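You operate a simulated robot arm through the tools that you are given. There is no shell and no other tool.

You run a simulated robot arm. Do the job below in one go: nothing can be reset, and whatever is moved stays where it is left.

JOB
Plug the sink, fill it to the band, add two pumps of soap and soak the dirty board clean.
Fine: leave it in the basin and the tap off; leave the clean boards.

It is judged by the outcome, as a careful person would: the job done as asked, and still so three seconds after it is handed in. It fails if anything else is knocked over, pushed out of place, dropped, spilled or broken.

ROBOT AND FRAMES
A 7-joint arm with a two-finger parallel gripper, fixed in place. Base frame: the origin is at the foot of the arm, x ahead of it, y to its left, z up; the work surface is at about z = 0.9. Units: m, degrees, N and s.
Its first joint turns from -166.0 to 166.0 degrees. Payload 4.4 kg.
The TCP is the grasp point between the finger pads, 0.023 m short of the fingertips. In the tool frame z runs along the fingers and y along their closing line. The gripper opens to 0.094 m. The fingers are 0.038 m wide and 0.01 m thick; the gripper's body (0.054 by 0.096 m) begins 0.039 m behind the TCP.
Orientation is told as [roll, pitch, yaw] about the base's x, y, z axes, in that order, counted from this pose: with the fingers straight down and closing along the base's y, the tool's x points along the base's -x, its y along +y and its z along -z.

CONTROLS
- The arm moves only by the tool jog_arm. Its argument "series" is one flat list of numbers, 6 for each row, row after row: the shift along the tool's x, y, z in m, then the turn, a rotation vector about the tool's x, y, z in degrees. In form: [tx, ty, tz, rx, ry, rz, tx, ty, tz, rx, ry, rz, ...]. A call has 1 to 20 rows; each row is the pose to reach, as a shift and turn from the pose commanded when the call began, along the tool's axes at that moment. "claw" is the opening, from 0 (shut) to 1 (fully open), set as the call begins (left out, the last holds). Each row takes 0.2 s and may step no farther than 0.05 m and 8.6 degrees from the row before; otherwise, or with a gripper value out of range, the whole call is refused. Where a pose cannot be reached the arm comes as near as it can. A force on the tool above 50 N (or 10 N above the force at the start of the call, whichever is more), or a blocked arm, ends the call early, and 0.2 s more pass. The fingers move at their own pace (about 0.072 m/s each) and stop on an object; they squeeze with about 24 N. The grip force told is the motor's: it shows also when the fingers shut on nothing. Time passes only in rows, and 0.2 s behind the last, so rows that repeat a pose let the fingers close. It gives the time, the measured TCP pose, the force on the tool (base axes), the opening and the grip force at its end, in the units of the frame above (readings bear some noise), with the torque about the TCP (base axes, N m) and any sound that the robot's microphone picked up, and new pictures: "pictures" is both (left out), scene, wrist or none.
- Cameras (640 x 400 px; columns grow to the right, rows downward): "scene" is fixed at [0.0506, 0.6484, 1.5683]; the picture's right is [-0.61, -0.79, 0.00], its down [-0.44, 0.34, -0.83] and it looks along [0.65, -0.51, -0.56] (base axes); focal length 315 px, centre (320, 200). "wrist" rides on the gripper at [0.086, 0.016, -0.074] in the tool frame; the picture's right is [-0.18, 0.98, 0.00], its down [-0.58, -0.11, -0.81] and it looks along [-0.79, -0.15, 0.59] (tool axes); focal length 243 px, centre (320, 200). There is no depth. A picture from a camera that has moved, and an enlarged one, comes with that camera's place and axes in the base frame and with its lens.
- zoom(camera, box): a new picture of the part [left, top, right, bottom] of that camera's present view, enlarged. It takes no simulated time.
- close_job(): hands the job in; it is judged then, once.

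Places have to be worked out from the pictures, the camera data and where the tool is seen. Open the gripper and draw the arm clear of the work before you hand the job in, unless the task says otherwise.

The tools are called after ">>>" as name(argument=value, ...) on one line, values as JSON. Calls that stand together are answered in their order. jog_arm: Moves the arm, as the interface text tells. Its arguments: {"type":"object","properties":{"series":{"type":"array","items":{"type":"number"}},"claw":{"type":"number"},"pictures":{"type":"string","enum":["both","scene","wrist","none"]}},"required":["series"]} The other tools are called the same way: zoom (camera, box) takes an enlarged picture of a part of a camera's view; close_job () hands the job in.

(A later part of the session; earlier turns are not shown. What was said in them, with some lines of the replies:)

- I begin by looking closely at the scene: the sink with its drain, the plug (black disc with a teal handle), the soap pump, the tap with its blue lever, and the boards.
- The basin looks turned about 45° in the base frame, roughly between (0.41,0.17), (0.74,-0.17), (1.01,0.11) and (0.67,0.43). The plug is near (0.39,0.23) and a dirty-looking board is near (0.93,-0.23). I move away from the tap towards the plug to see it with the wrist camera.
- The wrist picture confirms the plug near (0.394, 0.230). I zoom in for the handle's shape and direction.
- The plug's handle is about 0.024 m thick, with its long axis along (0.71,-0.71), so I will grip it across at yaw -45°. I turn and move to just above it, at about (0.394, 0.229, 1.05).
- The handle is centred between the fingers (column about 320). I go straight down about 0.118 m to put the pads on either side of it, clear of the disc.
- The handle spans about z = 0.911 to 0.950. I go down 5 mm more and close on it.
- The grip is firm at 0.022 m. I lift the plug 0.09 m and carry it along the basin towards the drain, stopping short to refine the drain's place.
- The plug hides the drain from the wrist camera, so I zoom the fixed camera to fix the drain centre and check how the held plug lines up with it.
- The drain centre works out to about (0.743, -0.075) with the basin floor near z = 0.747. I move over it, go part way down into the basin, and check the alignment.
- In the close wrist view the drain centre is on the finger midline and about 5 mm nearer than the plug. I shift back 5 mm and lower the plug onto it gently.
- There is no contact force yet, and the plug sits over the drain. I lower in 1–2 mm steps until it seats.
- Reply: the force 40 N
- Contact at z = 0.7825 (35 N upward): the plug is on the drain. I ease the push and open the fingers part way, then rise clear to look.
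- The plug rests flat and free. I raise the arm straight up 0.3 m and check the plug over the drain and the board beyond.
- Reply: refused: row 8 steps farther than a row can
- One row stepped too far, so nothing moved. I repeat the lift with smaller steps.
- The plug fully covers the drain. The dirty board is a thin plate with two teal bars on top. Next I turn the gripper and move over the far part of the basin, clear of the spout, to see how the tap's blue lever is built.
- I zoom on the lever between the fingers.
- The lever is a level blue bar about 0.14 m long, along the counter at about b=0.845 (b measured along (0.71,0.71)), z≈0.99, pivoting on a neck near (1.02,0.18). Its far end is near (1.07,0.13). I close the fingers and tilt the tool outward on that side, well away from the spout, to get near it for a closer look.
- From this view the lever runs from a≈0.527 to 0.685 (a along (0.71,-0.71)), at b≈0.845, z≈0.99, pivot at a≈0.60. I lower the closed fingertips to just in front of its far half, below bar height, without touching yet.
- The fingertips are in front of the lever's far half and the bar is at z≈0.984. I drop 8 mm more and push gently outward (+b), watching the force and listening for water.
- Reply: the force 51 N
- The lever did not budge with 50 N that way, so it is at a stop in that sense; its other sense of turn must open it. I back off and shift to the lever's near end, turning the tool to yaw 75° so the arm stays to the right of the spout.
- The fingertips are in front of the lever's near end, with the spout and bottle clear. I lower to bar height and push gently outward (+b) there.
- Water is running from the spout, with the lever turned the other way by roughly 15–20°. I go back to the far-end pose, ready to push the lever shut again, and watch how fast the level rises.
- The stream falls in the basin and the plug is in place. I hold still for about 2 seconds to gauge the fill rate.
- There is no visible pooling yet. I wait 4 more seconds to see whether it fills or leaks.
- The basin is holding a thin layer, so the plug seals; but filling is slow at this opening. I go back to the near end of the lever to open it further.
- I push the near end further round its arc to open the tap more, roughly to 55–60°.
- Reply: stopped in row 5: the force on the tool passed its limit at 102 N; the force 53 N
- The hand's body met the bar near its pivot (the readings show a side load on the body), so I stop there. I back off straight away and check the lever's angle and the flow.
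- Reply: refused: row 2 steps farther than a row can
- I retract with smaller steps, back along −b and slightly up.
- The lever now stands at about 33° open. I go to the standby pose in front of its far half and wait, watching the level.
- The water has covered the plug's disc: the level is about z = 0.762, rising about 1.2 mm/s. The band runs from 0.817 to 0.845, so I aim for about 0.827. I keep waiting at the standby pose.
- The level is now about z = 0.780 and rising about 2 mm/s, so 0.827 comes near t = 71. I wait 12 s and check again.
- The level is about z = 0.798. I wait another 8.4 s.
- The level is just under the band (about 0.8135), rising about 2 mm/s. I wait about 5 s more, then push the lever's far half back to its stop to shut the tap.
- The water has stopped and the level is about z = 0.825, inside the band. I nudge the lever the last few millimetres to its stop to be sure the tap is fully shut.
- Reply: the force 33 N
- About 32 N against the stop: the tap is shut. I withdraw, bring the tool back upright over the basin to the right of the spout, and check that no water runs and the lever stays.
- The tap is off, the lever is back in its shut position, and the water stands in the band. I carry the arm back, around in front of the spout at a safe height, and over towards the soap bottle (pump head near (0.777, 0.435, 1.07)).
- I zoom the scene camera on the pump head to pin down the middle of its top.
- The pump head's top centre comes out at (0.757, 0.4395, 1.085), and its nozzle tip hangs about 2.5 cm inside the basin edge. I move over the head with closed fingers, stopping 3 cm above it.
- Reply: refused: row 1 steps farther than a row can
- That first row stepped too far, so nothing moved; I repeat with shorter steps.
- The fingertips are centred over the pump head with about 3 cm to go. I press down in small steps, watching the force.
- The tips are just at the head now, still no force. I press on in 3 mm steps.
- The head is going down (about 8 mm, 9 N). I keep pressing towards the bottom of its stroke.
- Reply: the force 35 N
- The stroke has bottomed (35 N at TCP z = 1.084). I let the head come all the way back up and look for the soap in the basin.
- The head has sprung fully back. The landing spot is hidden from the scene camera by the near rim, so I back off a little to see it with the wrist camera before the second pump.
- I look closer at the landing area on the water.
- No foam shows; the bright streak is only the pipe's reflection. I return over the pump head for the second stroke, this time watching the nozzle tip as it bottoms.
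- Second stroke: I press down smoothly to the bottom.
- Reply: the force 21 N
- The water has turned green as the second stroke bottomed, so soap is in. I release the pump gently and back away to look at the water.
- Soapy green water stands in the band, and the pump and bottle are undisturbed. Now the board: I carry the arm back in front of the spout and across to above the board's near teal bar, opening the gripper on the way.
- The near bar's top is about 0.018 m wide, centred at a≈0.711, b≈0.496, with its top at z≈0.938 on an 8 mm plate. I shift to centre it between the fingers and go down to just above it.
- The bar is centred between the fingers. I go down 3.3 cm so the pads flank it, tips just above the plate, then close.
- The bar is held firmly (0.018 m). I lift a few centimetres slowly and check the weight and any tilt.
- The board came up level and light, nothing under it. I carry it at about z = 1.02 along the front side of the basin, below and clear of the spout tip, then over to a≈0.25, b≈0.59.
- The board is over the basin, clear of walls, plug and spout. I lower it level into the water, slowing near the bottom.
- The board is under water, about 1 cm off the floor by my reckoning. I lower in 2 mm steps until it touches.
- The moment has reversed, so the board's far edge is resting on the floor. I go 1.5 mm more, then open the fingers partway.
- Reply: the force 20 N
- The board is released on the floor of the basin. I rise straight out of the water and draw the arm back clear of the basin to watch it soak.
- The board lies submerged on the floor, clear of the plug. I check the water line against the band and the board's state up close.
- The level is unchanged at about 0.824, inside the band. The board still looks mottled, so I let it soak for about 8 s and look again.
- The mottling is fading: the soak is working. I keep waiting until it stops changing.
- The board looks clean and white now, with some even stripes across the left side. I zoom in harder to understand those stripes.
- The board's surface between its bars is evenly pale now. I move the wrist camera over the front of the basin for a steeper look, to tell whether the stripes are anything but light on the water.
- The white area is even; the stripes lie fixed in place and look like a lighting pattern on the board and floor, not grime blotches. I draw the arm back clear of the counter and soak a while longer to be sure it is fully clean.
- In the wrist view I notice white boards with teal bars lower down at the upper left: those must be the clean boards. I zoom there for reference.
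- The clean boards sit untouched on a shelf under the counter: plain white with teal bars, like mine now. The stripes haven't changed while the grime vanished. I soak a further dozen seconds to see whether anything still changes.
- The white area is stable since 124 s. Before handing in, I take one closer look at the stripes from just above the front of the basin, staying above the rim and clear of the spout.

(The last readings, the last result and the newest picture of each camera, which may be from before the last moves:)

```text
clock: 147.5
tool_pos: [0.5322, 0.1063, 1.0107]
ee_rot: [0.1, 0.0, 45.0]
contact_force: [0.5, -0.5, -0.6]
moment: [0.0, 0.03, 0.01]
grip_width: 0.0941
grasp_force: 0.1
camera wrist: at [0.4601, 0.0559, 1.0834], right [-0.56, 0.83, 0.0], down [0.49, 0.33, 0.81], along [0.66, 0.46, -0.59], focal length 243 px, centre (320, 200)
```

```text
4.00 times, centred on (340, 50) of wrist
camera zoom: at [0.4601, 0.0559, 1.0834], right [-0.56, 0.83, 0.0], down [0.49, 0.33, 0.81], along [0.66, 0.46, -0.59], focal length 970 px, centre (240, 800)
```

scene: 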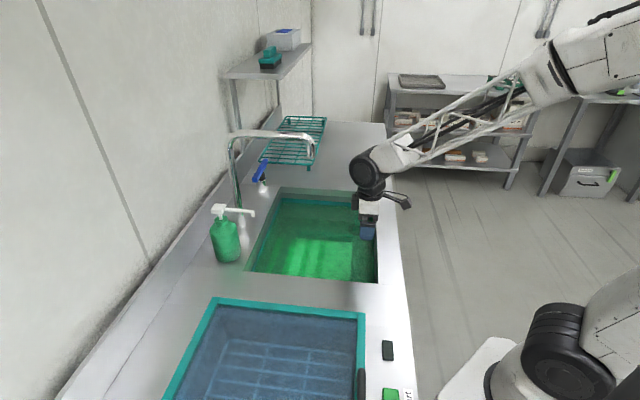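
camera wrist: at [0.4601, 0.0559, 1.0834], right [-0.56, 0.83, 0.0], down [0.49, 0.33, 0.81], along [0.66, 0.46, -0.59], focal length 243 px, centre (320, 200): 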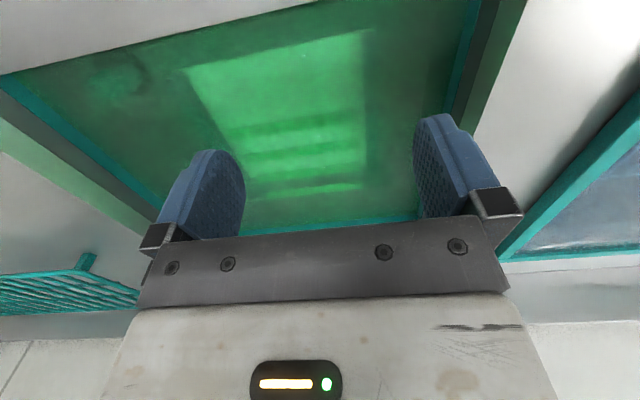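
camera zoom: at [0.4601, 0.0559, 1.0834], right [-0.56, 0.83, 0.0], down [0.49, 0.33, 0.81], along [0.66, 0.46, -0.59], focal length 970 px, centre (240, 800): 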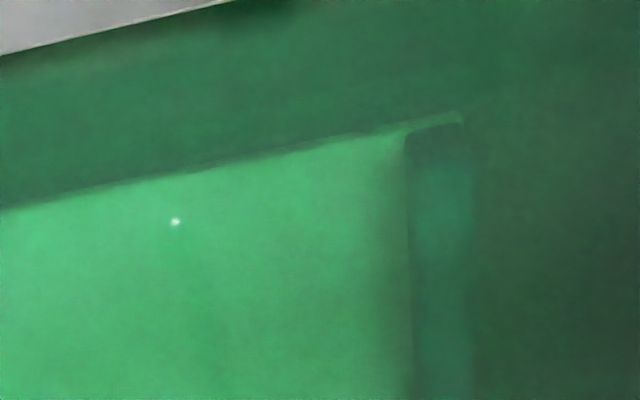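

The board's face is evenly clean; the stripes are crisp, fixed and unchanging, unlike the grime that dissolved. Water level, plug, tap lever and bottle are all as they should be, so I draw the open gripper back clear of the work.

>>> jog_arm(series=[0.03, 0.005, -0.033, 0, 0, 0, 0.06, 0.01, -0.067, 0, 0, 0, 0.09, 0.015, -0.1, 0, 0, 0, 0.12, 0.02, -0.133, 0, 0, 0, 0.15, 0.025, -0.167, 0, 0, 0, 0.18, 0.03, -0.2, 0, 0, 0, 0.18, 0.03, -0.2, 0, 0, 0], claw=1)

>>> zoom(camera="scene", box=[200, 120, 400, 300])

```text
clock: 149.1
tool_pos: [0.381, -0.0007, 1.2115]
ee_rot: [0.3, 0.2, 45.0]
contact_force: [-0.4, -0.4, -0.7]
moment: [-0.01, 0.03, -0.02]
grip_width: 0.0941
grasp_force: 0.0
camera wrist: at [0.3104, -0.0498, 1.2852], right [-0.56, 0.83, 0.0], down [0.49, 0.33, 0.8], along [0.66, 0.46, -0.59], focal length 243 px, centre (320, 200)
```

scene: 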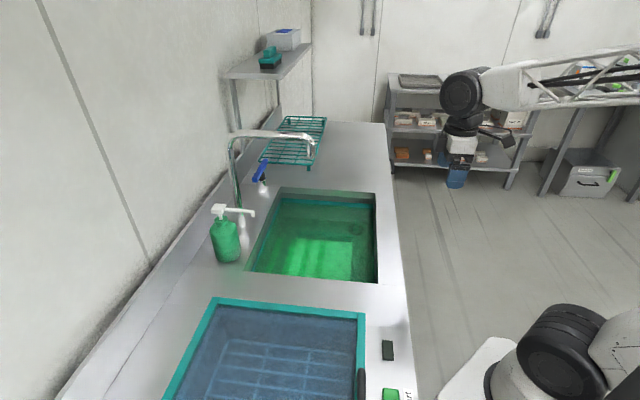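
wrist: 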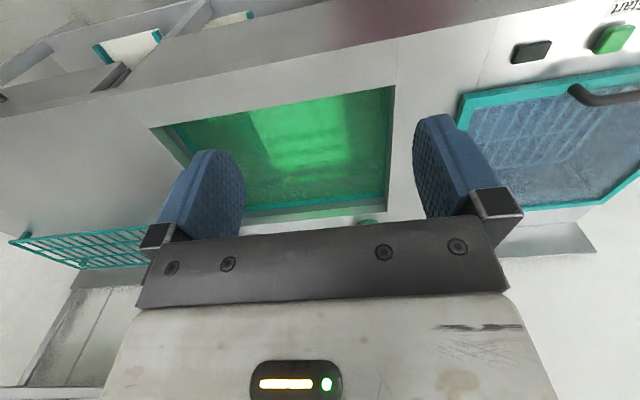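

```text
2.22 times, centred on (300, 210) of scene
camera zoom: at [0.0506, 0.6484, 1.5683], right [-0.61, -0.79, 0.0], down [-0.44, 0.34, -0.83], along [0.65, -0.51, -0.56], focal length 700 px, centre (364, 178)
```

zoom: 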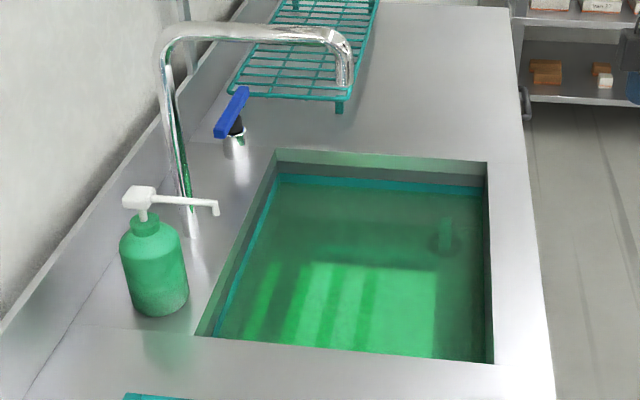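

Everything is in its end state. The drain is plugged, the soapy water is holding within the band, and the tap is shut. The clean board rests in the basin, the other boards are untouched, and the arm is clear with its gripper open. I hand the job in.

>>> close_job()

```text
The job is handed in.
```

I've handed the job in. The board is soaking in the basin with its grime gone, and the tap is off.

- **Plug and water:** The plug is seated over the drain. The level held at about z = 0.824, inside the band (about 0.817 to 0.845).
- **Tap:** The lever is pushed back against its stop and no water is running.
- **Soap:** I pressed the pump twice, both full strokes. The water turned green only on the second, so I can't confirm from the pictures that the first one dispensed. The board still came clean.
- **Board:** It lies flat on the basin floor, clear of the plug. The mottling faded over about 20 seconds, and the surface looked the same from then on.
- **Stripes:** There are four even green stripes over the board and the floor beside it. They appeared once the board was under water and never changed. I couldn't tell what they are, but they didn't behave like the dirt.
- **Contact with the lever:** While I was opening the tap further, the gripper body jammed against the lever. The force limit stopped it at 102 N. The lever still moved and closed normally afterwards.

The clean boards on the shelf under the counter were not touched. The soap bottle looks to be where it was.
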